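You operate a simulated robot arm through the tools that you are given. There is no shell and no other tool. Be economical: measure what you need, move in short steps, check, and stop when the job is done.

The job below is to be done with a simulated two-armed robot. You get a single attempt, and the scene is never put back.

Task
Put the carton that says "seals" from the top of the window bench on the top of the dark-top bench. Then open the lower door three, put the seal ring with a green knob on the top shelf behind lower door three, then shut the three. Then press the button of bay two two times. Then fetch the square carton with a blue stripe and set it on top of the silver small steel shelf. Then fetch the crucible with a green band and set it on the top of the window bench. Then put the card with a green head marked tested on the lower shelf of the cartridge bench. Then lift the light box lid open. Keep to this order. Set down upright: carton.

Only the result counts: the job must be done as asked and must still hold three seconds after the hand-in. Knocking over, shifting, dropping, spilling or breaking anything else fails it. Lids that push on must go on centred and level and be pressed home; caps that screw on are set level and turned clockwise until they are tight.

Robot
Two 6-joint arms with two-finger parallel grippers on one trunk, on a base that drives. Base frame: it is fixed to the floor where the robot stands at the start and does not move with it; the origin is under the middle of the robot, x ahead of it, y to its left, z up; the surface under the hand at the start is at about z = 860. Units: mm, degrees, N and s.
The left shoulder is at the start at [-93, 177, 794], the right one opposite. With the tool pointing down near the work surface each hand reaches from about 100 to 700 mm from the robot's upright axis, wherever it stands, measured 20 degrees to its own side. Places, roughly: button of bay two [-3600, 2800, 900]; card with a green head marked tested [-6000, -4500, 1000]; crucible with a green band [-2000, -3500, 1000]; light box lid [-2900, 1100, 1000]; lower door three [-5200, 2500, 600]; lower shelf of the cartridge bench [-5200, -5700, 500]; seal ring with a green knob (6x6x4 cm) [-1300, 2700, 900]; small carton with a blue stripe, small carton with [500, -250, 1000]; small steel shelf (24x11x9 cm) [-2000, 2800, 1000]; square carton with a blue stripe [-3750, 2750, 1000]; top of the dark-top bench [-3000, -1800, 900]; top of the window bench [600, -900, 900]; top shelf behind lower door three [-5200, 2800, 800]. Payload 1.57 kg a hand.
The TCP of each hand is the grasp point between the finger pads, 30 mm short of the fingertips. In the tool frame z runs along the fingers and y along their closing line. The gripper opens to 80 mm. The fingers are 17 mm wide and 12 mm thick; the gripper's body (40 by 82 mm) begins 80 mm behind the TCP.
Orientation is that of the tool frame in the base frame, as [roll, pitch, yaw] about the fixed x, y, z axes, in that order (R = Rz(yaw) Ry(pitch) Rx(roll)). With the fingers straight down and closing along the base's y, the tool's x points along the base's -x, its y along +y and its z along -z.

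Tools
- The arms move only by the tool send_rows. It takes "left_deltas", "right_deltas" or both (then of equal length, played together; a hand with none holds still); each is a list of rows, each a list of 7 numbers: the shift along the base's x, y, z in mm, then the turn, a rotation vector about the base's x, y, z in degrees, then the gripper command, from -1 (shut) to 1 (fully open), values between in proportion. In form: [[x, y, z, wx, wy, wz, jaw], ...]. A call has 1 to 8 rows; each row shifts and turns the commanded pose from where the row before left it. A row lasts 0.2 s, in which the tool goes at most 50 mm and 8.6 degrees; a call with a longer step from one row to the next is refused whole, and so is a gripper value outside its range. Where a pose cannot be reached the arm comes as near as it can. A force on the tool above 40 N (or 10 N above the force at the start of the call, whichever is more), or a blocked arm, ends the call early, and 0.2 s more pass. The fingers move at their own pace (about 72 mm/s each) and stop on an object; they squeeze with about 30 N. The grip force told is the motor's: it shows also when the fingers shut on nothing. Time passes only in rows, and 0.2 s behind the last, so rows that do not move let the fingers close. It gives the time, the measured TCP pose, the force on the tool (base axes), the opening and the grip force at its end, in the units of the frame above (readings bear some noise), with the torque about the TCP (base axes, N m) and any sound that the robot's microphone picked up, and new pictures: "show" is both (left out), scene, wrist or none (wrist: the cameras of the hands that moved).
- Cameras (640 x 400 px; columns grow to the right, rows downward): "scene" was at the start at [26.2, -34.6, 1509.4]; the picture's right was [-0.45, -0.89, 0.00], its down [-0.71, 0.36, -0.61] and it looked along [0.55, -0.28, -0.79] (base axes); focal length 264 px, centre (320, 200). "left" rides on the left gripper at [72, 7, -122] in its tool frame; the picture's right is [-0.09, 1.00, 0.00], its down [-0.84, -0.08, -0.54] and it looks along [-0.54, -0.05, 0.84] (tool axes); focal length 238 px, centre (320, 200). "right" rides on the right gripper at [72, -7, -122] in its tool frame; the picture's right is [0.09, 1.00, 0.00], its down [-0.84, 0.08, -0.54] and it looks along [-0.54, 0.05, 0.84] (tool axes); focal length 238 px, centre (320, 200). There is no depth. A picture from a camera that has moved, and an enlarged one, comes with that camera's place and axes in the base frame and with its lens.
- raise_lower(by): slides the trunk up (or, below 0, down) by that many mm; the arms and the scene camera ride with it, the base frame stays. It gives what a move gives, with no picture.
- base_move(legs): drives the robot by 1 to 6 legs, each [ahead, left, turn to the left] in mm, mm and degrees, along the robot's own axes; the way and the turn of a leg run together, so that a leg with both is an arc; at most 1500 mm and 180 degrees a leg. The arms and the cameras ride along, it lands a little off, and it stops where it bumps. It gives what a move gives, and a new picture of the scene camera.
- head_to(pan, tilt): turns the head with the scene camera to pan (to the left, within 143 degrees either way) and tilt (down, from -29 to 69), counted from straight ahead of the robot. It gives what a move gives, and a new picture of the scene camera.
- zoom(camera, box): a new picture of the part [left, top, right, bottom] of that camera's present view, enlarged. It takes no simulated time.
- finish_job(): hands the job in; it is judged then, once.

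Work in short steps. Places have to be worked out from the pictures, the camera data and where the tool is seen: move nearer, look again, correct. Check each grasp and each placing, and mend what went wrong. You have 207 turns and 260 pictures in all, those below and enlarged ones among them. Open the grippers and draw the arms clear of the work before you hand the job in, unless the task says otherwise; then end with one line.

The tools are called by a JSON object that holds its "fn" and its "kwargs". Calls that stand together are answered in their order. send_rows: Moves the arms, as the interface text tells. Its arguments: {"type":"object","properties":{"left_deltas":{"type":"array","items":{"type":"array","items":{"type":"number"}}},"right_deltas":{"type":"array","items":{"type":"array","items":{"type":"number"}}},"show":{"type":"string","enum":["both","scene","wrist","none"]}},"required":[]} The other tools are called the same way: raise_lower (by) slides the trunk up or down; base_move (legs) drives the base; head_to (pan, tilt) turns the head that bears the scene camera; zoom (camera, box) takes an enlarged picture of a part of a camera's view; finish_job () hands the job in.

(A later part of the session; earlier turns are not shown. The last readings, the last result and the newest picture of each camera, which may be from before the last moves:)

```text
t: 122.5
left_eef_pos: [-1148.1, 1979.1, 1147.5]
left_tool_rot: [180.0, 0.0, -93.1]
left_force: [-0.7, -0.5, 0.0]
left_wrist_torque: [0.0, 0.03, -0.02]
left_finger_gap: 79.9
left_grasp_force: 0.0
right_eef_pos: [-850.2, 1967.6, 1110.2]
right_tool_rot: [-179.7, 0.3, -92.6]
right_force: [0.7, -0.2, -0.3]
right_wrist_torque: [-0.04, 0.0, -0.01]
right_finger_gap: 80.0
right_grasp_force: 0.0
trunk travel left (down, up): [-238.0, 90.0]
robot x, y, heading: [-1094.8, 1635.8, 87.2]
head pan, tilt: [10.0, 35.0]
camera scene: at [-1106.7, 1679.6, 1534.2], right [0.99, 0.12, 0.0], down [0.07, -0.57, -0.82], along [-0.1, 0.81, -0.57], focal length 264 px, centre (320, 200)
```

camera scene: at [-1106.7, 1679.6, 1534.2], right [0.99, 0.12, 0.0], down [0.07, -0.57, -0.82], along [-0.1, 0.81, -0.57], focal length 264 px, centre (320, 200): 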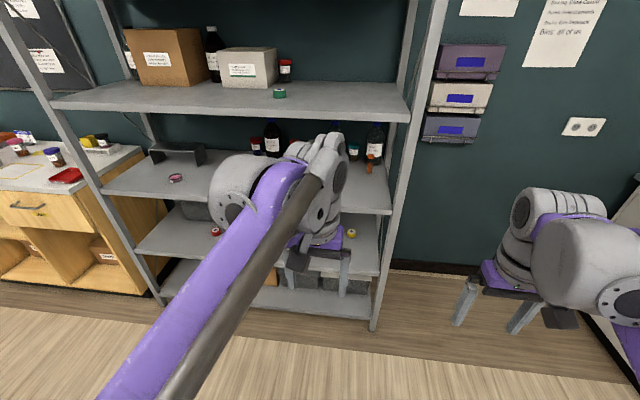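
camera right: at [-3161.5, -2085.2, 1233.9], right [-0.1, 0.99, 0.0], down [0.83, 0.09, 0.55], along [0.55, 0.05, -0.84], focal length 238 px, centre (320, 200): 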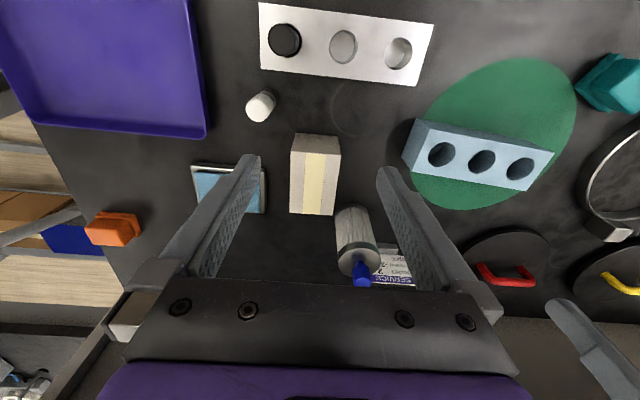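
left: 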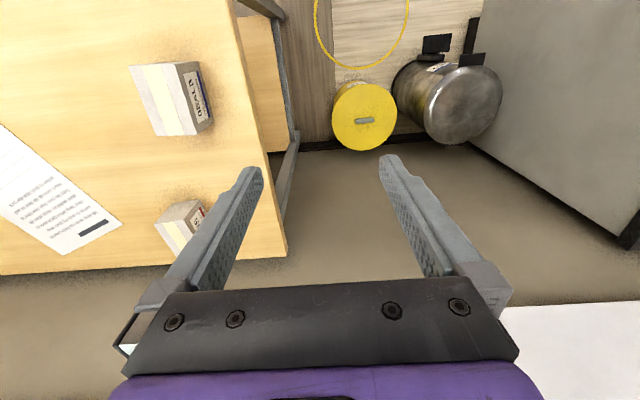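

The left arm hides the ring. I tilt the left tool 45° forward and shift it toward x≈-1330, then will approach.

{"fn": "send_rows", "kwargs": {"left_deltas": [[-30, 0, -10, 7.5, 0, 0, 1], [-30, 0, -10, 7.5, 0, 0, 1], [-30, 0, -10, 7.5, 0, 0, 1], [-30, 0, -10, 7.5, 0, 0, 1], [-30, 0, -10, 7.5, 0, 0, 1], [-30, 0, -10, 7.5, 0, 0, 1]], "show": "wrist"}}

{"fn": "base_move", "kwargs": {"legs": [[350, 0, 3]]}}

```text
t: 123.9
left_eef_pos: [-1331.3, 1978.9, 1087.4]
left_tool_rot: [176.9, 45.1, -94.5]
left_force: [-0.4, 0.5, -0.1]
left_wrist_torque: [0.0, 0.0, -0.01]
left_finger_gap: 79.8
left_grasp_force: 0.0
right_eef_pos: [-850.2, 1967.4, 1109.2]
right_tool_rot: [-179.8, 0.3, -92.5]
right_force: [-0.1, -0.6, 0.7]
right_wrist_torque: [0.0, 0.0, 0.02]
right_finger_gap: 80.1
right_grasp_force: 0.0
trunk travel left (down, up): [-238.0, 90.0]
robot x, y, heading: [-1091.8, 1632.2, 87.0]
head pan, tilt: [10.0, 35.0]
camera left: at [-1340.9, 1842.8, 1123.9], right [-0.99, 0.1, 0.1], down [0.12, 0.2, 0.97], along [0.08, 0.97, -0.21], focal length 238 px, centre (320, 200)
```

left: 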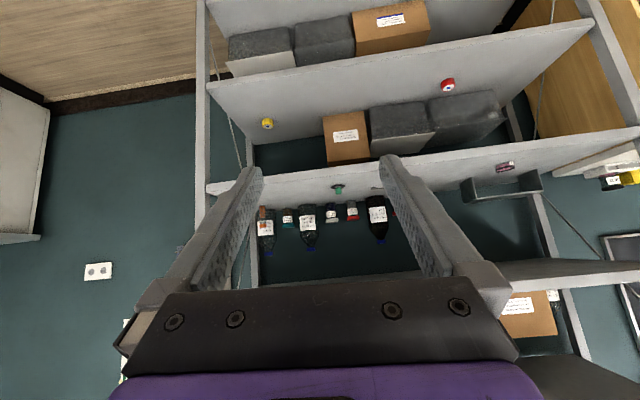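

```text
t: 126.2
left_eef_pos: [-1342.2, 2314.9, 1087.6]
left_tool_rot: [176.8, 45.0, -91.1]
left_force: [-0.4, 0.2, -0.2]
left_wrist_torque: [0.01, 0.01, 0.01]
left_finger_gap: 79.8
left_grasp_force: 0.1
right_eef_pos: [-862.6, 2331.8, 1111.3]
right_tool_rot: [-179.8, 0.3, -89.4]
right_force: [0.8, -0.3, 0.7]
right_wrist_torque: [-0.06, 0.01, -0.01]
right_finger_gap: 80.2
right_grasp_force: 0.0
trunk travel left (down, up): [-238.0, 90.0]
robot x, y, heading: [-1084.8, 1982.9, 90.1]
head pan, tilt: [10.0, 35.0]
camera scene: at [-1100.5, 2028.1, 1534.2], right [0.98, 0.18, 0.0], down [0.1, -0.56, -0.82], along [-0.14, 0.81, -0.57], focal length 264 px, centre (320, 200)
```

scene: 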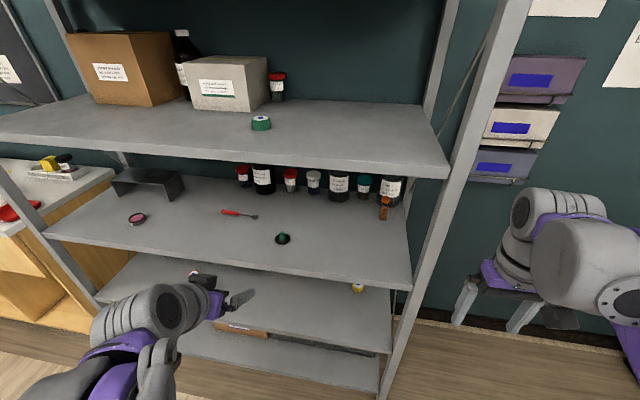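

Now the ring is visible at about [-1338, 2668]. I zoom in to see its shape.

{"fn": "zoom", "kwargs": {"camera": "scene", "box": [235, 205, 330, 265]}}

{"fn": "zoom", "kwargs": {"camera": "left", "box": [240, 100, 440, 240]}}

```text
6.67 times, centred on (282, 235) of scene
camera zoom: at [-1100.5, 2028.1, 1534.2], right [0.98, 0.18, 0.0], down [0.1, -0.56, -0.82], along [-0.14, 0.81, -0.57], focal length 1761 px, centre (570, -33)
```

zoom: 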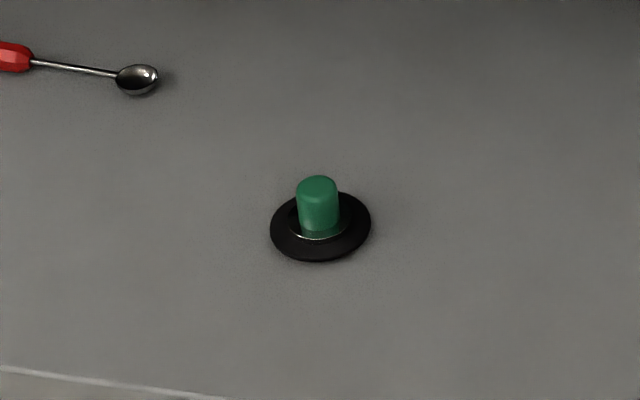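

```text
2.86 times, centred on (340, 170) of left
camera zoom: at [-1343.4, 2177.7, 1124.0], right [-0.99, 0.05, 0.1], down [0.11, 0.21, 0.97], along [0.02, 0.98, -0.22], focal length 681 px, centre (263, 286)
```

zoom: 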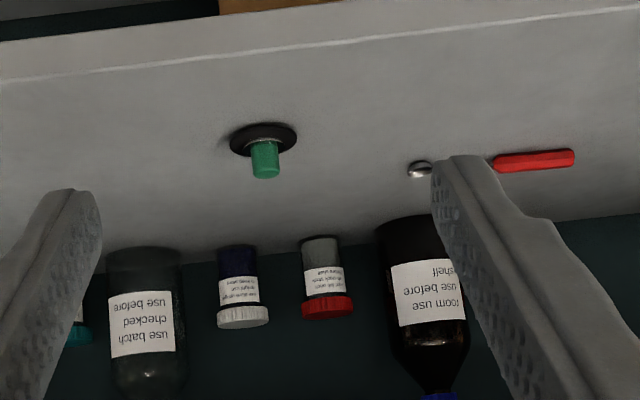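

Knob is ~23 mm wide, ~30 mm tall on a flat ring. I set the left tool to 35° below horizontal, level, lower it, then roll closer.

{"fn": "send_rows", "kwargs": {"left_deltas": [[0, 0, -45, 5, -1.1, -0.6, 1], [0, 0, -45, 5, -1.1, -0.6, 1], [0, 0, -20, 0, 0, 0, 1]], "show": "none"}}

{"fn": "base_move", "kwargs": {"legs": [[170, 0, 0]]}}

{"fn": "zoom", "kwargs": {"camera": "left", "box": [160, 40, 480, 240]}}

```text
t: 127.0
left_eef_pos: [-1342.2, 2315.6, 976.8]
left_tool_rot: [-179.8, 55.0, -89.8]
left_force: [-0.3, 0.0, -0.1]
left_wrist_torque: [-0.04, -0.01, -0.02]
left_finger_gap: 80.3
left_grasp_force: 0.1
right_eef_pos: [-862.0, 2330.5, 1110.9]
right_tool_rot: [-179.8, 0.2, -89.4]
right_force: [0.3, 0.2, 0.4]
right_wrist_torque: [0.0, -0.02, 0.03]
right_finger_gap: 79.9
right_grasp_force: 0.0
trunk travel left (down, up): [-238.0, 90.0]
robot x, y, heading: [-1084.0, 1983.9, 90.6]
head pan, tilt: [10.0, 35.0]
```

```text
t: 128.5
left_eef_pos: [-1343.3, 2491.1, 977.4]
left_tool_rot: [-179.7, 54.9, -89.8]
left_force: [-0.2, 0.1, -0.3]
left_wrist_torque: [0.0, -0.01, 0.02]
left_finger_gap: 80.0
left_grasp_force: 0.1
right_eef_pos: [-861.9, 2505.7, 1109.5]
right_tool_rot: [-179.8, 0.3, -89.2]
right_force: [-0.2, 0.8, 0.6]
right_wrist_torque: [-0.05, 0.01, -0.04]
right_finger_gap: 80.0
right_grasp_force: 0.1
trunk travel left (down, up): [-238.0, 90.0]
robot x, y, heading: [-1087.7, 2156.5, 90.3]
head pan, tilt: [10.0, 35.0]
camera scene: at [-1101.1, 2203.3, 1534.2], right [0.98, 0.18, 0.0], down [0.1, -0.56, -0.82], along [-0.14, 0.81, -0.57], focal length 264 px, centre (320, 200)
```

scene: 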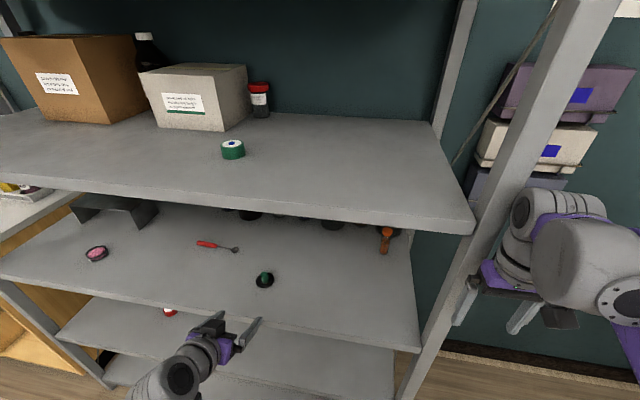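

```text
2.00 times, centred on (320, 140) of left
camera zoom: at [-1348.2, 2350.6, 988.7], right [-1.0, 0.05, 0.07], down [0.08, 0.04, 1.0], along [0.05, 1.0, -0.04], focal length 477 px, centre (320, 320)
```

zoom: 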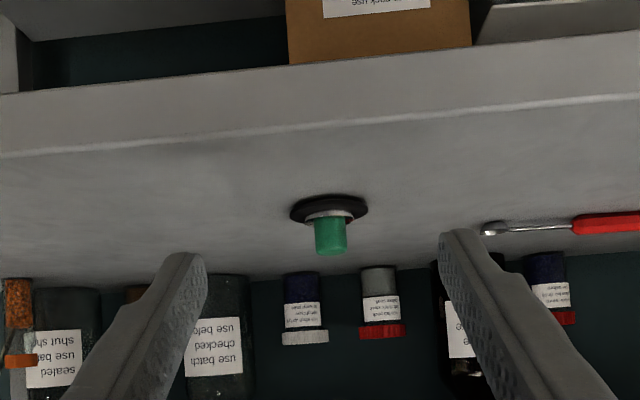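

Knob centre measures about [-1341, 2658, 922]. I advance to just short of it.

{"fn": "send_rows", "kwargs": {"left_deltas": [[1, 30, -20, 0, 0, 0, 1], [1, 40, -16, 0, 0, 0, 1], [0, 45, -4, 0, 0, 0, 0.3], [0, 20, -2, 0, 0, 0, 0.3]], "show": "both"}}

```text
t: 129.5
left_eef_pos: [-1339.8, 2625.4, 932.5]
left_tool_rot: [-179.8, 54.9, -89.7]
left_force: [-0.7, -0.1, -0.3]
left_wrist_torque: [0.0, 0.01, 0.02]
left_finger_gap: 52.2
left_grasp_force: 0.1
right_eef_pos: [-862.8, 2506.5, 1110.0]
right_tool_rot: [-179.8, 0.3, -89.3]
right_force: [1.2, -0.2, 0.0]
right_wrist_torque: [-0.01, -0.02, -0.01]
right_finger_gap: 80.0
right_grasp_force: 0.0
trunk travel left (down, up): [-238.0, 90.0]
robot x, y, heading: [-1084.4, 2155.7, 90.1]
head pan, tilt: [10.0, 35.0]
camera scene: at [-1101.1, 2203.0, 1534.2], right [0.98, 0.18, 0.0], down [0.1, -0.56, -0.82], along [-0.14, 0.81, -0.57], focal length 264 px, centre (320, 200)
camera left: at [-1346.0, 2484.8, 945.0], right [-1.0, 0.05, 0.07], down [0.08, 0.04, 1.0], along [0.05, 1.0, -0.04], focal length 238 px, centre (320, 200)
```

scene: 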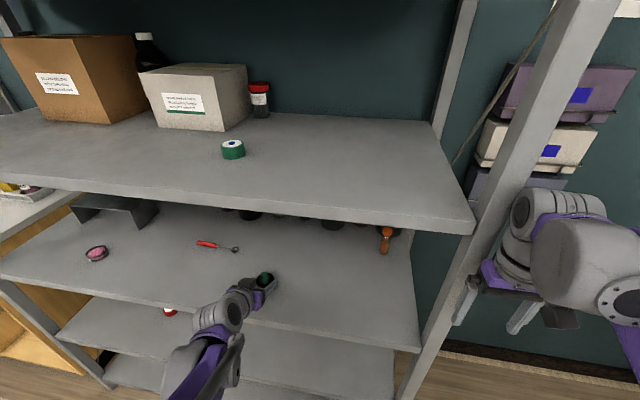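
left: 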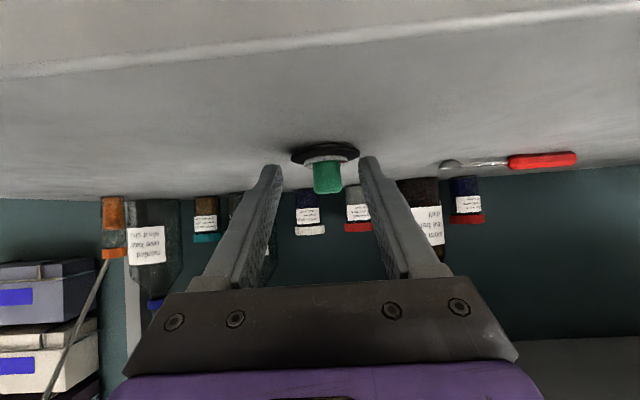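

Lined up; I go 22 mm forward and close on the knob.

{"fn": "send_rows", "kwargs": {"left_deltas": [[-3, 22, 0, 0, 0, 0, 0.3], [0, 0, 0, 0, 0, 0, -1], [0, 0, 0, 0, 0, 0, -1], [0, 0, 0, 0, 0, 0, -1]], "show": "wrist"}}

```text
t: 130.5
left_eef_pos: [-1340.4, 2648.0, 936.2]
left_tool_rot: [-179.8, 55.1, -89.9]
left_force: [-0.1, 1.7, 15.6]
left_wrist_torque: [0.49, -0.01, 0.01]
left_finger_gap: 19.0
left_grasp_force: 30.3
right_eef_pos: [-861.9, 2504.5, 1110.1]
right_tool_rot: [-179.8, 0.3, -89.3]
right_force: [-0.2, -0.3, 0.2]
right_wrist_torque: [0.03, -0.02, 0.01]
right_finger_gap: 79.9
right_grasp_force: 0.0
trunk travel left (down, up): [-238.0, 90.0]
robot x, y, heading: [-1088.8, 2155.1, 90.2]
head pan, tilt: [10.0, 35.0]
camera left: at [-1347.0, 2506.3, 947.0], right [-1.0, 0.05, 0.07], down [0.08, 0.03, 1.0], along [0.05, 1.0, -0.04], focal length 238 px, centre (320, 200)
```

left: 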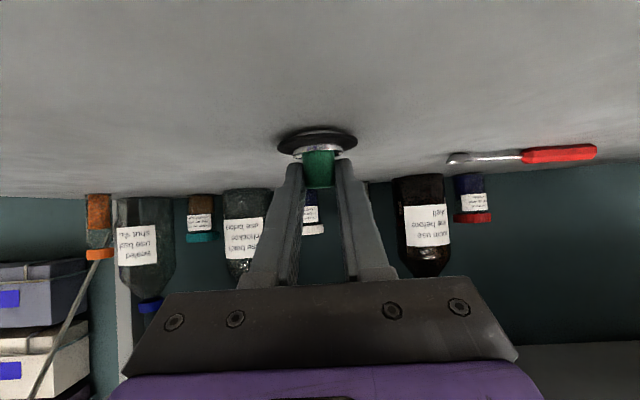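

The knob is held (gap 19 mm). I lift 35 mm and check that the ring comes along level.

{"fn": "send_rows", "kwargs": {"left_deltas": [[0, 0, 15, 0, 0, 0, -1], [0, 0, 20, 0, 0, 0, -1], [0, -20, 10, 0, 0, 0, -1]], "show": "wrist"}}

```text
t: 131.3
left_eef_pos: [-1343.3, 2627.5, 979.8]
left_tool_rot: [-179.7, 54.9, -89.8]
left_force: [-0.9, -0.4, 0.0]
left_wrist_torque: [0.01, -0.02, 0.0]
left_finger_gap: 19.0
left_grasp_force: 30.6
right_eef_pos: [-862.5, 2505.4, 1109.2]
right_tool_rot: [-179.8, 0.4, -89.3]
right_force: [0.5, 0.1, -0.7]
right_wrist_torque: [0.02, 0.01, -0.02]
right_finger_gap: 80.2
right_grasp_force: 0.0
trunk travel left (down, up): [-238.0, 90.0]
robot x, y, heading: [-1085.4, 2158.8, 90.4]
head pan, tilt: [10.0, 35.0]
camera left: at [-1348.3, 2487.0, 992.1], right [-1.0, 0.05, 0.07], down [0.08, 0.04, 1.0], along [0.05, 1.0, -0.04], focal length 238 px, centre (320, 200)
```

left: 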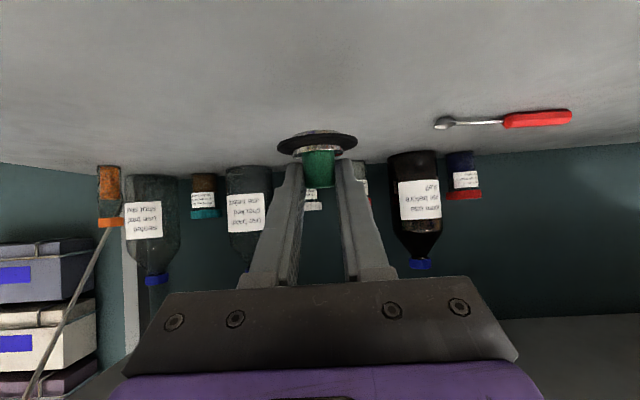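

The ring is held well. I back out and drive along the aisle to the glass cabinet, staying facing +y.

{"fn": "base_move", "kwargs": {"legs": [[-520, 0, 0], [0, 1500, 0], [0, 1000, 2], [0, 1000, 2]]}}

{"fn": "head_to", "kwargs": {"pan": 10, "tilt": 25}}

```text
t: 164.6
left_eef_pos: [-4847.7, 2083.8, 980.1]
left_tool_rot: [-179.8, 54.9, -88.3]
left_force: [0.1, 0.6, 0.6]
left_wrist_torque: [0.03, -0.02, -0.01]
left_finger_gap: 18.9
left_grasp_force: 30.3
right_eef_pos: [-4364.9, 1974.5, 1111.1]
right_tool_rot: [-179.8, 0.2, -87.8]
right_force: [0.3, -0.4, -0.1]
right_wrist_torque: [-0.05, 0.01, 0.02]
right_finger_gap: 80.0
right_grasp_force: 0.1
trunk travel left (down, up): [-238.0, 90.0]
robot x, y, heading: [-4578.7, 1619.3, 91.5]
head pan, tilt: [10.0, 35.0]
camera scene: at [-4596.3, 1664.3, 1534.2], right [0.98, 0.2, 0.0], down [0.12, -0.56, -0.82], along [-0.17, 0.8, -0.57], focal length 264 px, centre (320, 200)
```

scene: 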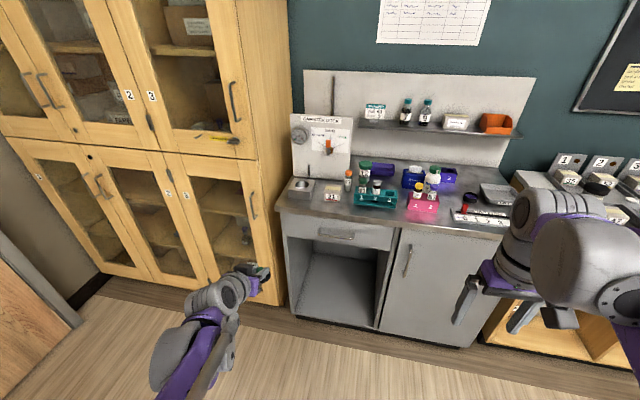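

```text
t: 165.3
left_eef_pos: [-4848.1, 2084.8, 980.6]
left_tool_rot: [-179.8, 54.9, -88.3]
left_force: [0.3, 0.4, -0.7]
left_wrist_torque: [0.02, 0.0, 0.0]
left_finger_gap: 18.9
left_grasp_force: 30.1
right_eef_pos: [-4364.9, 1972.9, 1109.8]
right_tool_rot: [-179.7, 0.3, -87.9]
right_force: [-0.3, 0.6, -0.1]
right_wrist_torque: [0.0, 0.01, -0.02]
right_finger_gap: 80.0
right_grasp_force: 0.1
trunk travel left (down, up): [-238.0, 90.0]
robot x, y, heading: [-4578.8, 1620.5, 91.5]
head pan, tilt: [10.0, 25.0]
camera scene: at [-4597.1, 1668.3, 1549.9], right [0.98, 0.2, 0.0], down [0.09, -0.41, -0.91], along [-0.18, 0.89, -0.42], focal length 264 px, centre (320, 200)
```

scene: 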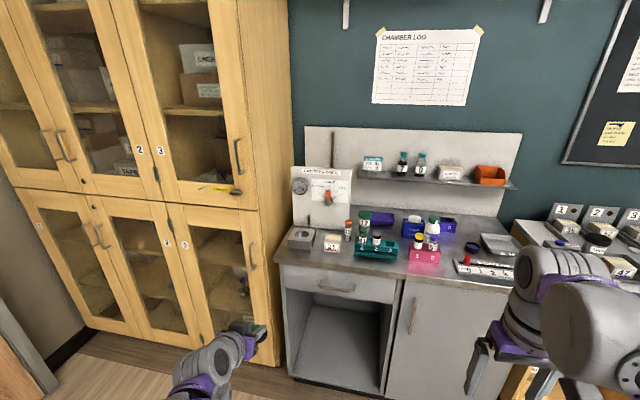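

Handle is near [-5087, 2550, 832], a vertical bar. I tuck the left hand (ring) back and up, and swing the right tool forward to about 30° below horizontal at a lower height.

{"fn": "send_rows", "kwargs": {"left_deltas": [[0, -30, 20, 0, 0, 0, -1], [0, -30, 20, 0, 0, 0, -1], [0, -30, 20, 0, 0, 0, -1], [0, -30, 20, 0, 0, 0, -1], [0, -30, 20, 0, 0, 0, -1], [0, -30, 20, 0, 0, 0, -1], [0, -20, 20, 0, 0, 0, -1], [0, 0, 20, 0, 0, 0, -1]], "right_deltas": [[-8, 0, -28, 7.5, 0, 0, 1], [-8, 0, -28, 7.5, 0, 0, 1], [-8, 0, -28, 7.5, 0, 0, 1], [-8, 0, -28, 7.5, 0, 0, 1], [-8, 0, -28, 7.5, 0, 0, 1], [-8, 0, -28, 7.5, 0, 0, 1], [-8, 0, -28, 7.5, 0, 0, 1], [-8, 0, -28, 7.5, 0, 0, 1]], "show": "none"}}

{"fn": "base_move", "kwargs": {"legs": [[0, 620, -1.5], [250, 0, 0]]}}

{"fn": "zoom", "kwargs": {"camera": "right", "box": [0, 0, 640, 400]}}

```text
t: 167.1
left_eef_pos: [-4848.4, 1885.0, 1142.8]
left_tool_rot: [-179.7, 54.9, -88.3]
left_force: [0.7, -0.8, 0.8]
left_wrist_torque: [0.01, 0.03, -0.02]
left_finger_gap: 19.1
left_grasp_force: 30.1
right_eef_pos: [-4430.3, 1976.4, 886.9]
right_tool_rot: [-176.3, 60.3, -85.7]
right_force: [0.8, 0.6, 0.2]
right_wrist_torque: [0.03, -0.01, 0.0]
right_finger_gap: 80.0
right_grasp_force: 0.0
trunk travel left (down, up): [-238.0, 90.0]
robot x, y, heading: [-4578.0, 1619.7, 91.6]
head pan, tilt: [10.0, 25.0]
```

```text
t: 174.6
left_eef_pos: [-5481.1, 2124.2, 1142.2]
left_tool_rot: [-179.8, 54.9, -89.2]
left_force: [0.0, 0.6, 0.2]
left_wrist_torque: [-0.04, 0.01, 0.01]
left_finger_gap: 18.6
left_grasp_force: 29.9
right_eef_pos: [-5063.4, 2204.8, 886.8]
right_tool_rot: [-176.2, 60.4, -86.7]
right_force: [0.7, -0.9, -0.5]
right_wrist_torque: [0.0, 0.0, 0.01]
right_finger_gap: 80.2
right_grasp_force: 0.0
trunk travel left (down, up): [-238.0, 90.0]
robot x, y, heading: [-5218.2, 1850.8, 90.7]
head pan, tilt: [10.0, 25.0]
camera scene: at [-5234.5, 1903.4, 1549.9], right [0.98, 0.18, 0.0], down [0.08, -0.42, -0.91], along [-0.17, 0.89, -0.42], focal length 264 px, centre (320, 200)
```

scene: 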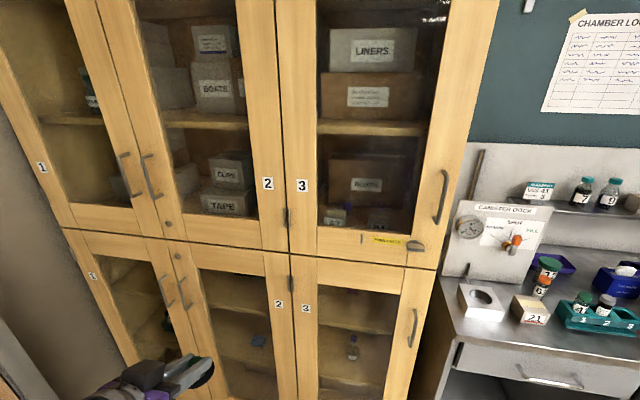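

```text
1.00 times, centred on (320, 200) of right (not enlarged: the box is as wide or as high as the picture)
camera zoom: at [-5056.1, 2062.0, 884.8], right [-0.99, -0.04, -0.11], down [-0.11, -0.06, 0.99], along [-0.05, 1.0, 0.05], focal length 238 px, centre (320, 200)
```

zoom: 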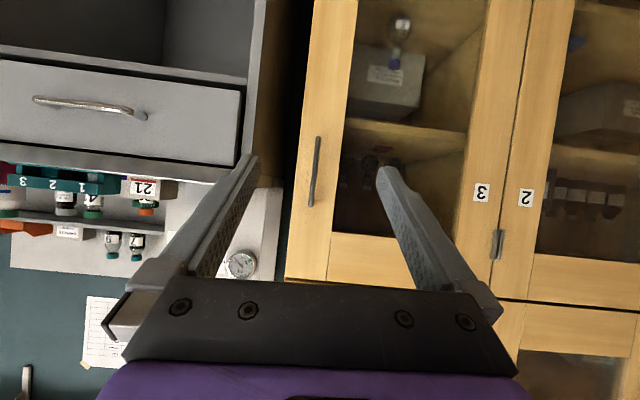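

Triangulating both cameras puts the handle at [-5062, 2509, 853]. I roll 100 mm nearer and advance the open right hand around the bar.

{"fn": "base_move", "kwargs": {"legs": [[100, 0, 0]]}}

{"fn": "send_rows", "kwargs": {"right_deltas": [[0, 40, -10, 0, 0, 0, 1], [0, 45, -10, 0, 0, 0, 1], [0, 45, -10, 0, 0, 0, 1]], "show": "wrist"}}

```text
t: 175.7
left_eef_pos: [-5482.4, 2226.8, 1143.2]
left_tool_rot: [-179.8, 54.9, -89.3]
left_force: [0.9, 0.1, 0.1]
left_wrist_torque: [0.02, -0.01, -0.01]
left_finger_gap: 18.7
left_grasp_force: 30.3
right_eef_pos: [-5062.9, 2305.6, 886.4]
right_tool_rot: [-176.1, 60.3, -86.7]
right_force: [-0.7, 0.3, 1.0]
right_wrist_torque: [0.02, -0.01, 0.0]
right_finger_gap: 80.1
right_grasp_force: 0.1
trunk travel left (down, up): [-238.0, 90.0]
robot x, y, heading: [-5223.1, 1954.4, 90.5]
head pan, tilt: [10.0, 25.0]
camera scene: at [-5235.4, 2004.9, 1549.9], right [0.98, 0.18, 0.0], down [0.08, -0.42, -0.91], along [-0.17, 0.89, -0.42], focal length 264 px, centre (320, 200)
```

scene: 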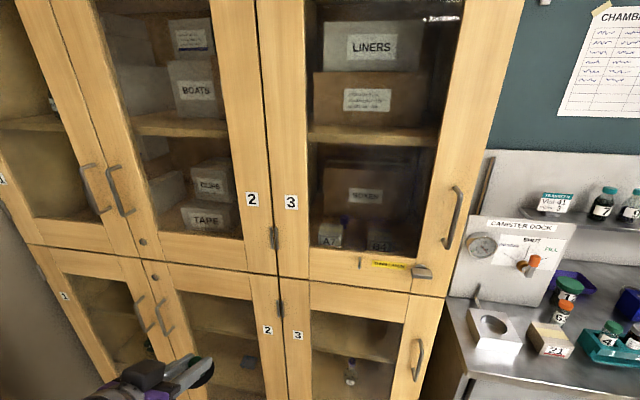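

```text
t: 176.5
left_eef_pos: [-5481.4, 2226.2, 1142.6]
left_tool_rot: [-179.8, 54.8, -89.4]
left_force: [0.1, -0.3, -0.1]
left_wrist_torque: [0.02, 0.0, 0.01]
left_finger_gap: 19.0
left_grasp_force: 30.0
right_eef_pos: [-5061.9, 2437.0, 855.9]
right_tool_rot: [-176.1, 60.2, -87.0]
right_force: [0.0, 0.6, -0.5]
right_wrist_torque: [-0.02, 0.02, -0.01]
right_finger_gap: 80.1
right_grasp_force: 0.2
trunk travel left (down, up): [-238.0, 90.0]
robot x, y, heading: [-5218.5, 1952.6, 90.4]
head pan, tilt: [10.0, 25.0]
camera right: at [-5055.5, 2294.1, 854.5], right [-0.99, -0.04, -0.11], down [-0.11, -0.06, 0.99], along [-0.05, 1.0, 0.05], focal length 238 px, centre (320, 200)
```

right: 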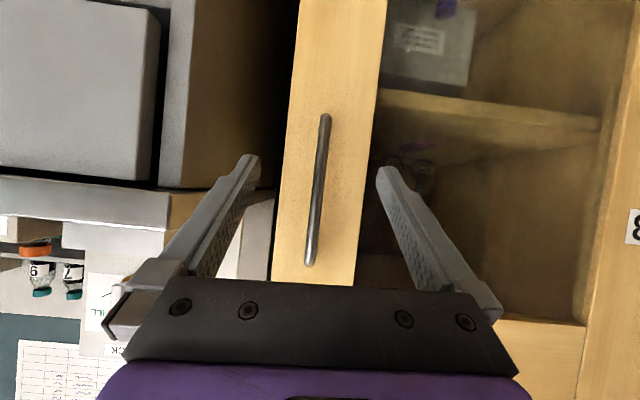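

Bar is centred between the fingers. I go 58 mm forward and close.

{"fn": "send_rows", "kwargs": {"right_deltas": [[0, 35, 0, 0, 0, 0, 0.5], [0, 23, 0, 0, 0, 0, 0.5], [0, 0, 0, 0, 0, 0, -1], [0, 0, 0, 0, 0, 0, -1], [0, 0, 0, 0, 0, 0, -1]], "show": "wrist"}}

```text
t: 177.7
left_eef_pos: [-5480.8, 2226.1, 1142.3]
left_tool_rot: [-179.7, 54.9, -89.4]
left_force: [-0.1, -0.6, -0.3]
left_wrist_torque: [-0.03, -0.05, 0.02]
left_finger_gap: 19.1
left_grasp_force: 30.4
right_eef_pos: [-5061.3, 2493.6, 856.7]
right_tool_rot: [-176.2, 60.3, -86.9]
right_force: [-0.2, 0.3, 1.4]
right_wrist_torque: [-0.03, 0.55, 0.01]
right_finger_gap: 10.1
right_grasp_force: 28.4
trunk travel left (down, up): [-238.0, 90.0]
robot x, y, heading: [-5218.2, 1958.2, 90.5]
head pan, tilt: [10.0, 25.0]
camera right: at [-5056.0, 2349.9, 854.5], right [-0.99, -0.04, -0.11], down [-0.11, -0.06, 0.99], along [-0.05, 1.0, 0.05], focal length 238 px, centre (320, 200)
```

right: 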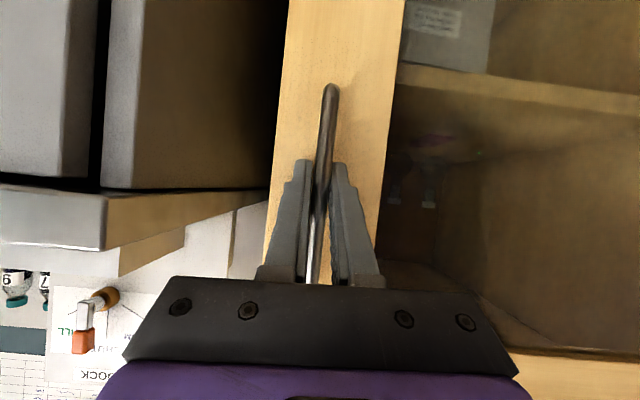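

Handle gripped (gap 10 mm). I pull along an arc about the hinge (≈[-5453, 2545], radius ≈393 mm).

{"fn": "send_rows", "kwargs": {"right_deltas": [[-3.5, -27.2, 0, 0, 0, -2, -1], [-5.4, -26.9, 0, 0, 0, -2, -1], [-7.3, -26.5, 0, 0, 0, -2, -1], [-9, -25.9, 0, 0, 0, -2, -1], [-10.9, -25.2, 0, 0, 0, -2, -1], [-12.6, -24.3, 0, 0, 0, -2, -1]]}}

```text
t: 179.1
left_eef_pos: [-5479.5, 2224.8, 1142.9]
left_tool_rot: [-179.9, 55.0, -89.6]
left_force: [0.6, 0.1, -0.6]
left_wrist_torque: [-0.02, -0.02, 0.01]
left_finger_gap: 19.0
left_grasp_force: 30.6
right_eef_pos: [-5111.1, 2336.2, 855.7]
right_tool_rot: [-176.3, 60.2, -99.3]
right_force: [18.5, -11.2, -14.5]
right_wrist_torque: [-0.24, 0.72, 0.13]
right_finger_gap: 10.2
right_grasp_force: 28.5
trunk travel left (down, up): [-238.0, 90.0]
robot x, y, heading: [-5217.8, 1953.5, 90.4]
head pan, tilt: [10.0, 25.0]
camera scene: at [-5232.9, 2003.1, 1549.8], right [0.98, 0.18, 0.0], down [0.08, -0.41, -0.91], along [-0.17, 0.89, -0.42], focal length 264 px, centre (320, 200)
camera right: at [-5135.4, 2195.2, 854.9], right [-0.98, 0.17, -0.11], down [-0.12, -0.03, 0.99], along [0.16, 0.99, 0.05], focal length 238 px, centre (320, 200)
```

scene: 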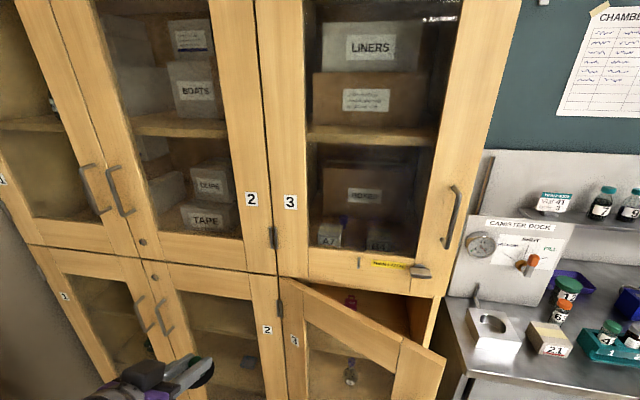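
right: 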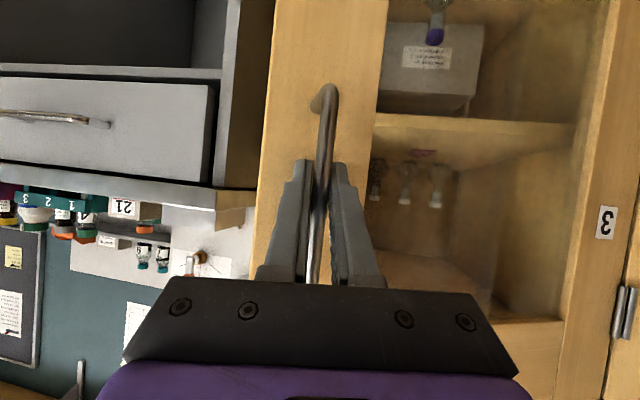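

The door swings open (~24°). I continue the arc with slightly less sideways pull.

{"fn": "send_rows", "kwargs": {"right_deltas": [[-11, -23.5, 0, 0, 0, -3, -1], [-14, -22.5, 0, 0, 0, -3, -1], [-16, -21.5, 0, 0, 0, -3, -1], [-18, -20, 0, 0, 0, -3, -1]], "show": "scene"}}

```text
t: 180.1
left_eef_pos: [-5482.7, 2225.6, 1142.3]
left_tool_rot: [-179.7, 54.8, -89.4]
left_force: [0.8, 0.6, 0.4]
left_wrist_torque: [0.0, 0.0, 0.0]
left_finger_gap: 19.0
left_grasp_force: 29.8
right_eef_pos: [-5175.3, 2252.6, 858.3]
right_tool_rot: [-176.3, 60.1, -110.8]
right_force: [-5.9, 5.1, -26.8]
right_wrist_torque: [0.04, 0.56, 0.07]
right_finger_gap: 10.4
right_grasp_force: 28.5
trunk travel left (down, up): [-238.0, 90.0]
robot x, y, heading: [-5217.2, 1954.0, 90.5]
head pan, tilt: [10.0, 25.0]
camera scene: at [-5236.6, 2006.0, 1549.8], right [0.98, 0.18, 0.0], down [0.08, -0.42, -0.91], along [-0.17, 0.89, -0.42], focal length 264 px, centre (320, 200)
```

scene: 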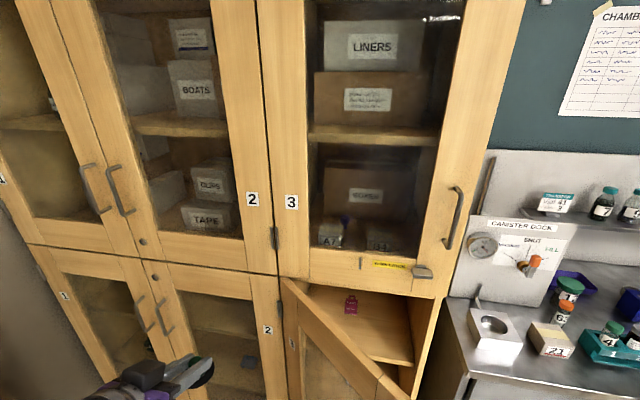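

Open ~40°. I release the handle, back the hand off, and will push the door wider from its inner side.

{"fn": "send_rows", "kwargs": {"right_deltas": [[0, 0, 0, 0, 0, 0, 0.6], [0, 0, 0, 0, 0, 0, 0.6], [-10, -35, 0, 0, 0, 5, 0.6], [-5, -35, 0, 0, 0, 6, 0.6], [0, 0, 0, 0, 0, 7, -1], [0, 0, 0, 0, 0, 0, -1]], "show": "none"}}

{"fn": "base_move", "kwargs": {"legs": [[-120, 0, -0.5]]}}

```text
t: 181.5
left_eef_pos: [-5481.6, 2226.7, 1142.8]
left_tool_rot: [-179.8, 55.0, -89.4]
left_force: [-1.0, 0.2, -0.3]
left_wrist_torque: [-0.03, 0.01, -0.03]
left_finger_gap: 18.8
left_grasp_force: 29.9
right_eef_pos: [-5187.8, 2180.6, 862.0]
right_tool_rot: [-176.0, 60.2, -92.7]
right_force: [1.0, -0.8, 0.5]
right_wrist_torque: [0.01, 0.0, -0.03]
right_finger_gap: 0.0
right_grasp_force: 11.5
right hand out of reach, approached as far as the arm can: row 5
trunk travel left (down, up): [-238.0, 90.0]
robot x, y, heading: [-5222.2, 1957.0, 90.5]
head pan, tilt: [10.0, 25.0]
```

```text
t: 182.8
left_eef_pos: [-5479.4, 2106.0, 1142.1]
left_tool_rot: [-179.8, 55.0, -89.9]
left_force: [0.5, 0.8, -0.4]
left_wrist_torque: [0.0, 0.01, 0.01]
left_finger_gap: 18.9
left_grasp_force: 29.5
right_eef_pos: [-5184.7, 2059.1, 861.4]
right_tool_rot: [-176.1, 60.2, -93.3]
right_force: [-0.2, 0.6, -0.4]
right_wrist_torque: [0.04, -0.01, 0.0]
right_finger_gap: 0.2
right_grasp_force: 21.2
trunk travel left (down, up): [-238.0, 90.0]
robot x, y, heading: [-5221.0, 1833.3, 90.0]
head pan, tilt: [10.0, 25.0]
camera scene: at [-5234.4, 1882.7, 1550.0], right [0.98, 0.17, 0.0], down [0.07, -0.42, -0.91], along [-0.16, 0.89, -0.42], focal length 264 px, centre (320, 200)
```

scene: 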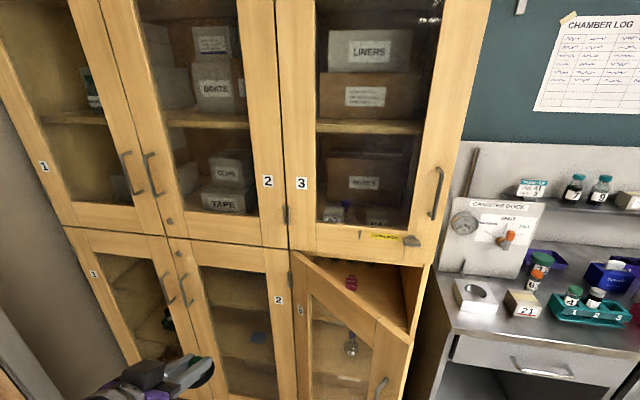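

The door has settled at ~33°, edge near [-5103, 2318]. I take the closed hand around the edge's right side and inside.

{"fn": "send_rows", "kwargs": {"right_deltas": [[42, 25, 0, 0, 0, 0, -1], [42, 25, 0, 0, 0, 0, -1], [42, 25, 0, 0, 0, 0, -1], [42, 25, 0, 0, 0, 0, -1], [0, 45, 0, 0, 0, 0, -1], [0, 45, 0, 0, 0, 0, -1], [0, 45, 0, 0, 0, 0, -1], [0, 45, 0, 0, 0, 0, -1]]}}

```text
t: 184.6
left_eef_pos: [-5478.1, 2106.8, 1142.3]
left_tool_rot: [-179.8, 54.9, -89.9]
left_force: [-1.0, 0.5, -0.1]
left_wrist_torque: [-0.03, 0.01, 0.0]
left_finger_gap: 19.1
left_grasp_force: 30.2
right_eef_pos: [-5016.0, 2340.8, 862.6]
right_tool_rot: [-176.2, 60.1, -93.2]
right_force: [-0.1, -0.8, 0.0]
right_wrist_torque: [-0.02, 0.0, 0.05]
right_finger_gap: 0.0
right_grasp_force: 21.0
trunk travel left (down, up): [-238.0, 90.0]
robot x, y, heading: [-5218.6, 1831.9, 90.1]
head pan, tilt: [10.0, 25.0]
camera scene: at [-5234.4, 1884.5, 1549.9], right [0.98, 0.17, 0.0], down [0.07, -0.42, -0.91], along [-0.16, 0.89, -0.42], focal length 264 px, centre (320, 200)
camera right: at [-5027.0, 2197.9, 862.2], right [-0.99, 0.07, -0.11], down [-0.12, -0.04, 0.99], along [0.06, 1.0, 0.05], focal length 238 px, centre (320, 200)
```

scene: 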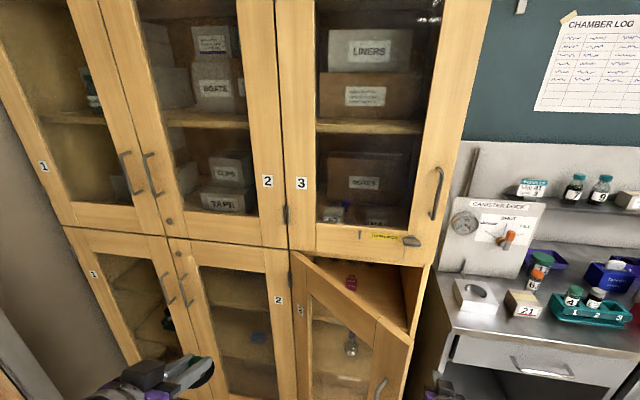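
right: 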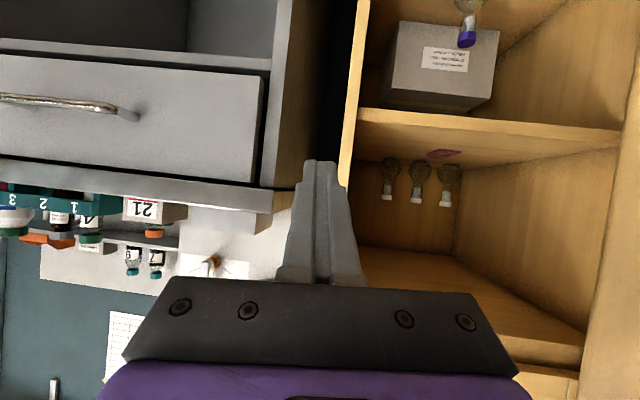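

The hand is just inside the door edge, and I can see the compartment (top shelf ≈z 735, clear height ~290 mm). I sweep left with the arm to push the door open.

{"fn": "send_rows", "kwargs": {"right_deltas": [[-35, 0, 0, 0, 0, 0, -1], [-35, 0, 0, 0, 0, 0, -1], [-35, 0, 0, 0, 0, 0, -1], [-35, 0, 0, 0, 0, 0, -1], [-35, 0, 0, 0, 0, 0, -1]], "show": "scene"}}

```text
t: 185.1
left_eef_pos: [-5478.3, 2106.4, 1142.7]
left_tool_rot: [-179.8, 54.9, -90.0]
left_force: [0.4, -0.4, -0.4]
left_wrist_torque: [0.01, 0.0, 0.0]
left_finger_gap: 18.7
left_grasp_force: 30.1
right_eef_pos: [-5059.3, 2336.8, 861.3]
right_tool_rot: [-175.9, 59.9, -93.8]
right_force: [0.7, -0.3, -0.5]
right_wrist_torque: [0.0, -0.02, 0.02]
right_finger_gap: 0.2
right_grasp_force: 20.8
trunk travel left (down, up): [-238.0, 90.0]
robot x, y, heading: [-5219.6, 1831.1, 90.0]
head pan, tilt: [10.0, 25.0]
stopped in row 2 (right hand): the force on the tool passed its limit at 62 N (the readings are from after the stop); the commanded pose is now the measured one
camera scene: at [-5234.1, 1883.0, 1549.9], right [0.98, 0.17, 0.0], down [0.07, -0.42, -0.91], along [-0.16, 0.89, -0.42], focal length 264 px, centre (320, 200)
```

scene: 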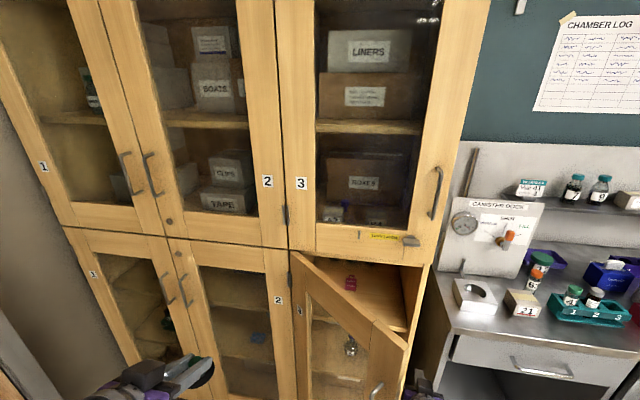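

It touched the door too fast; I push on in slow 12 mm rows.

{"fn": "send_rows", "kwargs": {"right_deltas": [[-6, 0, 0, 0, 0, 0, -1], [-8, 0, 0, 0, 0, 0, -1], [-12, 0, 0, 0, 0, 0, -1], [-14, 0, 0, 0, 0, 0, -1], [-16, 0, 0, 0, 0, 0, -1], [-18, 0, 0, 0, 0, 0, -1], [-18, 0, 0, 0, 0, 0, -1], [-18, 0, 0, 0, 0, 0, -1]], "show": "scene"}}

```text
t: 185.8
left_eef_pos: [-5478.2, 2107.7, 1142.3]
left_tool_rot: [-179.7, 54.9, -90.0]
left_force: [0.1, 0.0, 0.2]
left_wrist_torque: [-0.01, 0.0, -0.04]
left_finger_gap: 18.8
left_grasp_force: 30.5
right_eef_pos: [-5073.5, 2332.4, 858.8]
right_tool_rot: [-175.7, 59.8, -94.1]
right_force: [2.1, -0.7, 0.3]
right_wrist_torque: [0.05, 0.07, 0.14]
right_finger_gap: 0.0
right_grasp_force: 21.7
trunk travel left (down, up): [-238.0, 90.0]
robot x, y, heading: [-5219.2, 1831.8, 89.8]
head pan, tilt: [10.0, 25.0]
stopped in row 3 (right hand): the force on the tool passed its limit at 45 N (the readings are from after the stop); the commanded pose is now the measured one
camera scene: at [-5235.0, 1884.0, 1549.9], right [0.99, 0.17, 0.0], down [0.07, -0.42, -0.91], along [-0.15, 0.89, -0.42], focal length 264 px, centre (320, 200)
```

scene: 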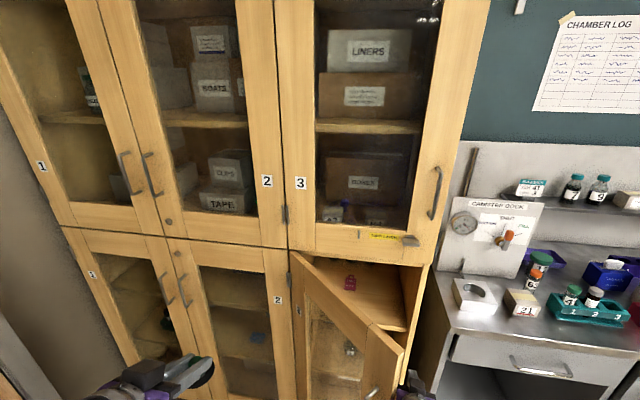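

Pushing on the door's end is mostly radial. I'll instead hook the fingers behind the inner face: move right, yaw the hand left ~48°.

{"fn": "send_rows", "kwargs": {"right_deltas": [[25, 0, 0, 0, 0, 0, -1], [25, 0, 0, 0, 0, 8, -1], [5, 0, 0, 0, 0, 8, -1], [5, 0, 0, 0, 0, 8, -1], [5, 0, 0, 0, 0, 8, -1], [0, 0, 0, 0, 0, 8, -1], [0, 0, 0, 0, 0, 8, -1]], "show": "both"}}

```text
t: 187.4
left_eef_pos: [-5477.5, 2108.3, 1143.1]
left_tool_rot: [-179.7, 54.8, -90.1]
left_force: [-1.0, 0.6, -0.3]
left_wrist_torque: [-0.01, 0.01, 0.01]
left_finger_gap: 19.1
left_grasp_force: 30.4
right_eef_pos: [-5008.7, 2333.1, 860.1]
right_tool_rot: [-175.7, 59.9, -46.0]
right_force: [0.2, 0.5, -0.4]
right_wrist_torque: [0.02, 0.0, -0.01]
right_finger_gap: 0.1
right_grasp_force: 21.1
trunk travel left (down, up): [-238.0, 90.0]
robot x, y, heading: [-5217.4, 1833.5, 89.9]
head pan, tilt: [10.0, 25.0]
camera scene: at [-5233.3, 1883.6, 1550.0], right [0.99, 0.17, 0.0], down [0.07, -0.42, -0.91], along [-0.16, 0.89, -0.42], focal length 264 px, centre (320, 200)
camera right: at [-4912.8, 2229.3, 859.4], right [-0.73, -0.68, -0.12], down [-0.05, -0.11, 0.99], along [-0.69, 0.73, 0.05], focal length 238 px, centre (320, 200)
```

scene: 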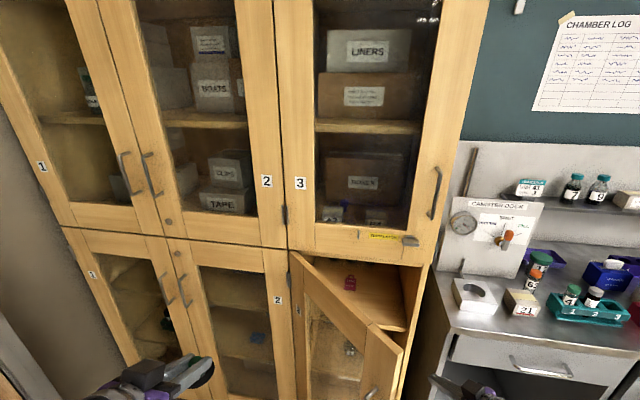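
right: 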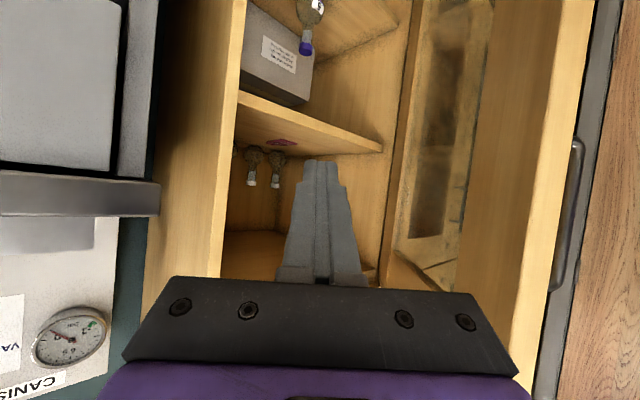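

Now the fingers point along the door's inner face. I slide in behind the door, then press outward.

{"fn": "send_rows", "kwargs": {"right_deltas": [[-36, 33, 0, 0, 0, 0, -1], [-36, 33, 0, 0, 0, 0, -1], [-17, -18, 0, 0, 0, 0, -1], [-17, -18, 0, 0, 0, 0, -1], [-14, -15, 0, 0, 0, 0, -1]], "show": "wrist"}}

```text
t: 188.6
left_eef_pos: [-5477.1, 2106.6, 1142.9]
left_tool_rot: [-179.8, 55.0, -90.2]
left_force: [-0.5, -0.1, -0.5]
left_wrist_torque: [0.0, -0.01, -0.03]
left_finger_gap: 18.8
left_grasp_force: 30.3
right_eef_pos: [-5127.4, 2348.7, 862.1]
right_tool_rot: [-175.9, 59.9, -46.2]
right_force: [-0.4, 0.9, 1.0]
right_wrist_torque: [0.01, -0.01, -0.02]
right_finger_gap: 0.0
right_grasp_force: 21.3
trunk travel left (down, up): [-238.0, 90.0]
robot x, y, heading: [-5217.8, 1832.1, 89.8]
head pan, tilt: [10.0, 25.0]
camera right: at [-5031.0, 2243.8, 861.2], right [-0.73, -0.68, -0.12], down [-0.05, -0.11, 0.99], along [-0.68, 0.73, 0.04], focal length 238 px, centre (320, 200)
```

right: 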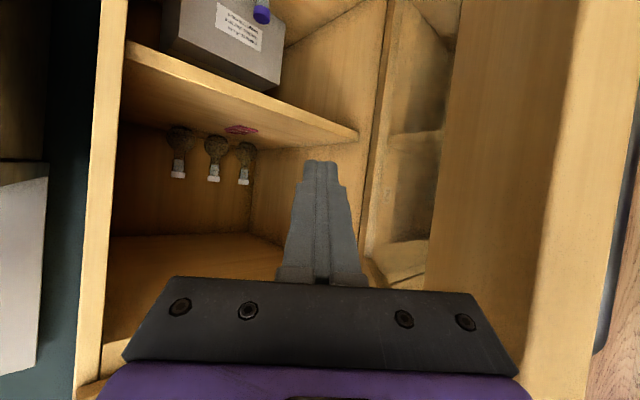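

No contact yet; I keep pressing slowly outward along the arc.

{"fn": "send_rows", "kwargs": {"right_deltas": [[-8, -9, 0, 0, 0, 0, -1], [-8, -9, 0, 0, 0, 0, -1], [-8, -9, 0, 0, 0, 0, -1], [-9, -9, 0, 0, 0, 0, -1], [-9, -9, 0, 0, 0, 0, -1], [-10, -8, 0, 0, 0, 0, -1], [-11, -7, 0, 0, 0, 0, -1], [-11, -7, 0, 0, 0, 0, -1]], "show": "wrist"}}

```text
t: 190.4
left_eef_pos: [-5476.2, 2106.3, 1141.6]
left_tool_rot: [-179.8, 55.0, -90.1]
left_force: [1.4, -1.0, -0.3]
left_wrist_torque: [0.01, -0.02, -0.01]
left_finger_gap: 19.0
left_grasp_force: 29.9
right_eef_pos: [-5201.7, 2280.8, 860.1]
right_tool_rot: [-175.9, 59.9, -46.0]
right_force: [-0.3, 1.1, 0.5]
right_wrist_torque: [0.04, 0.01, -0.02]
right_finger_gap: 0.0
right_grasp_force: 21.7
trunk travel left (down, up): [-238.0, 90.0]
robot x, y, heading: [-5220.2, 1830.0, 89.9]
head pan, tilt: [10.0, 25.0]
camera right: at [-5106.1, 2176.2, 859.7], right [-0.73, -0.68, -0.12], down [-0.05, -0.11, 0.99], along [-0.68, 0.73, 0.04], focal length 238 px, centre (320, 200)
```

right: 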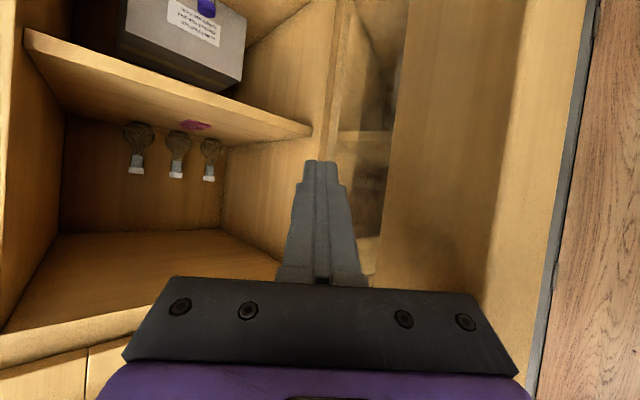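

The door follows. I continue along the arc.

{"fn": "send_rows", "kwargs": {"right_deltas": [[-13, -10, 0, 0, 0, 0, -1], [-13, -10, 0, 0, 0, 0, -1], [-14, -9, 0, 0, 0, 0, -1], [-14, -9, 0, 0, 0, 0, -1], [-15, -8, 0, 0, 0, 0, -1], [-15, -8, 0, 0, 0, 0, -1], [-15, -7, 0, 0, 0, 0, -1], [-15, -7, 0, 0, 0, 0, -1]], "show": "both"}}

```text
t: 192.2
left_eef_pos: [-5477.8, 2108.0, 1142.2]
left_tool_rot: [-179.8, 54.9, -90.1]
left_force: [0.4, 0.4, -0.4]
left_wrist_torque: [-0.01, 0.02, -0.01]
left_finger_gap: 18.7
left_grasp_force: 30.4
right_eef_pos: [-5318.2, 2212.6, 858.8]
right_tool_rot: [-175.9, 59.9, -46.1]
right_force: [0.5, -0.8, 0.5]
right_wrist_torque: [0.04, 0.0, 0.0]
right_finger_gap: 0.0
right_grasp_force: 20.7
trunk travel left (down, up): [-238.0, 90.0]
robot x, y, heading: [-5215.3, 1832.1, 89.8]
head pan, tilt: [10.0, 25.0]
camera scene: at [-5234.1, 1883.1, 1550.0], right [0.99, 0.17, 0.0], down [0.07, -0.42, -0.91], along [-0.16, 0.89, -0.42], focal length 264 px, centre (320, 200)
camera right: at [-5222.3, 2108.5, 858.3], right [-0.73, -0.68, -0.12], down [-0.05, -0.11, 0.99], along [-0.68, 0.73, 0.04], focal length 238 px, centre (320, 200)
```

scene: 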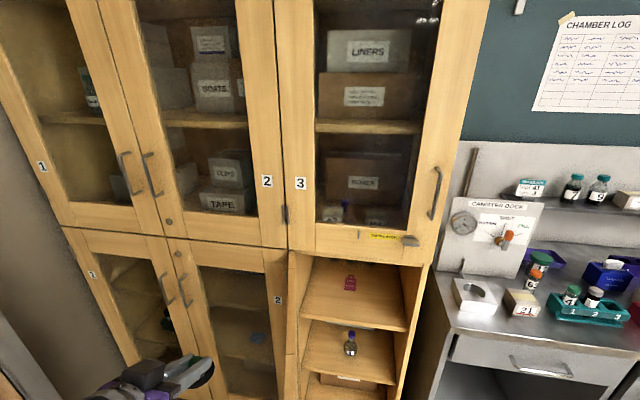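
right: 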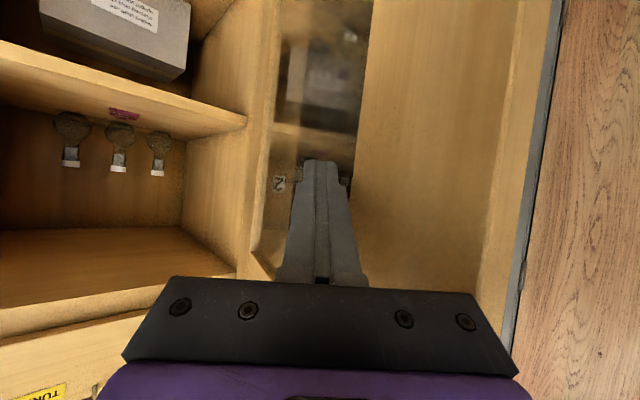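

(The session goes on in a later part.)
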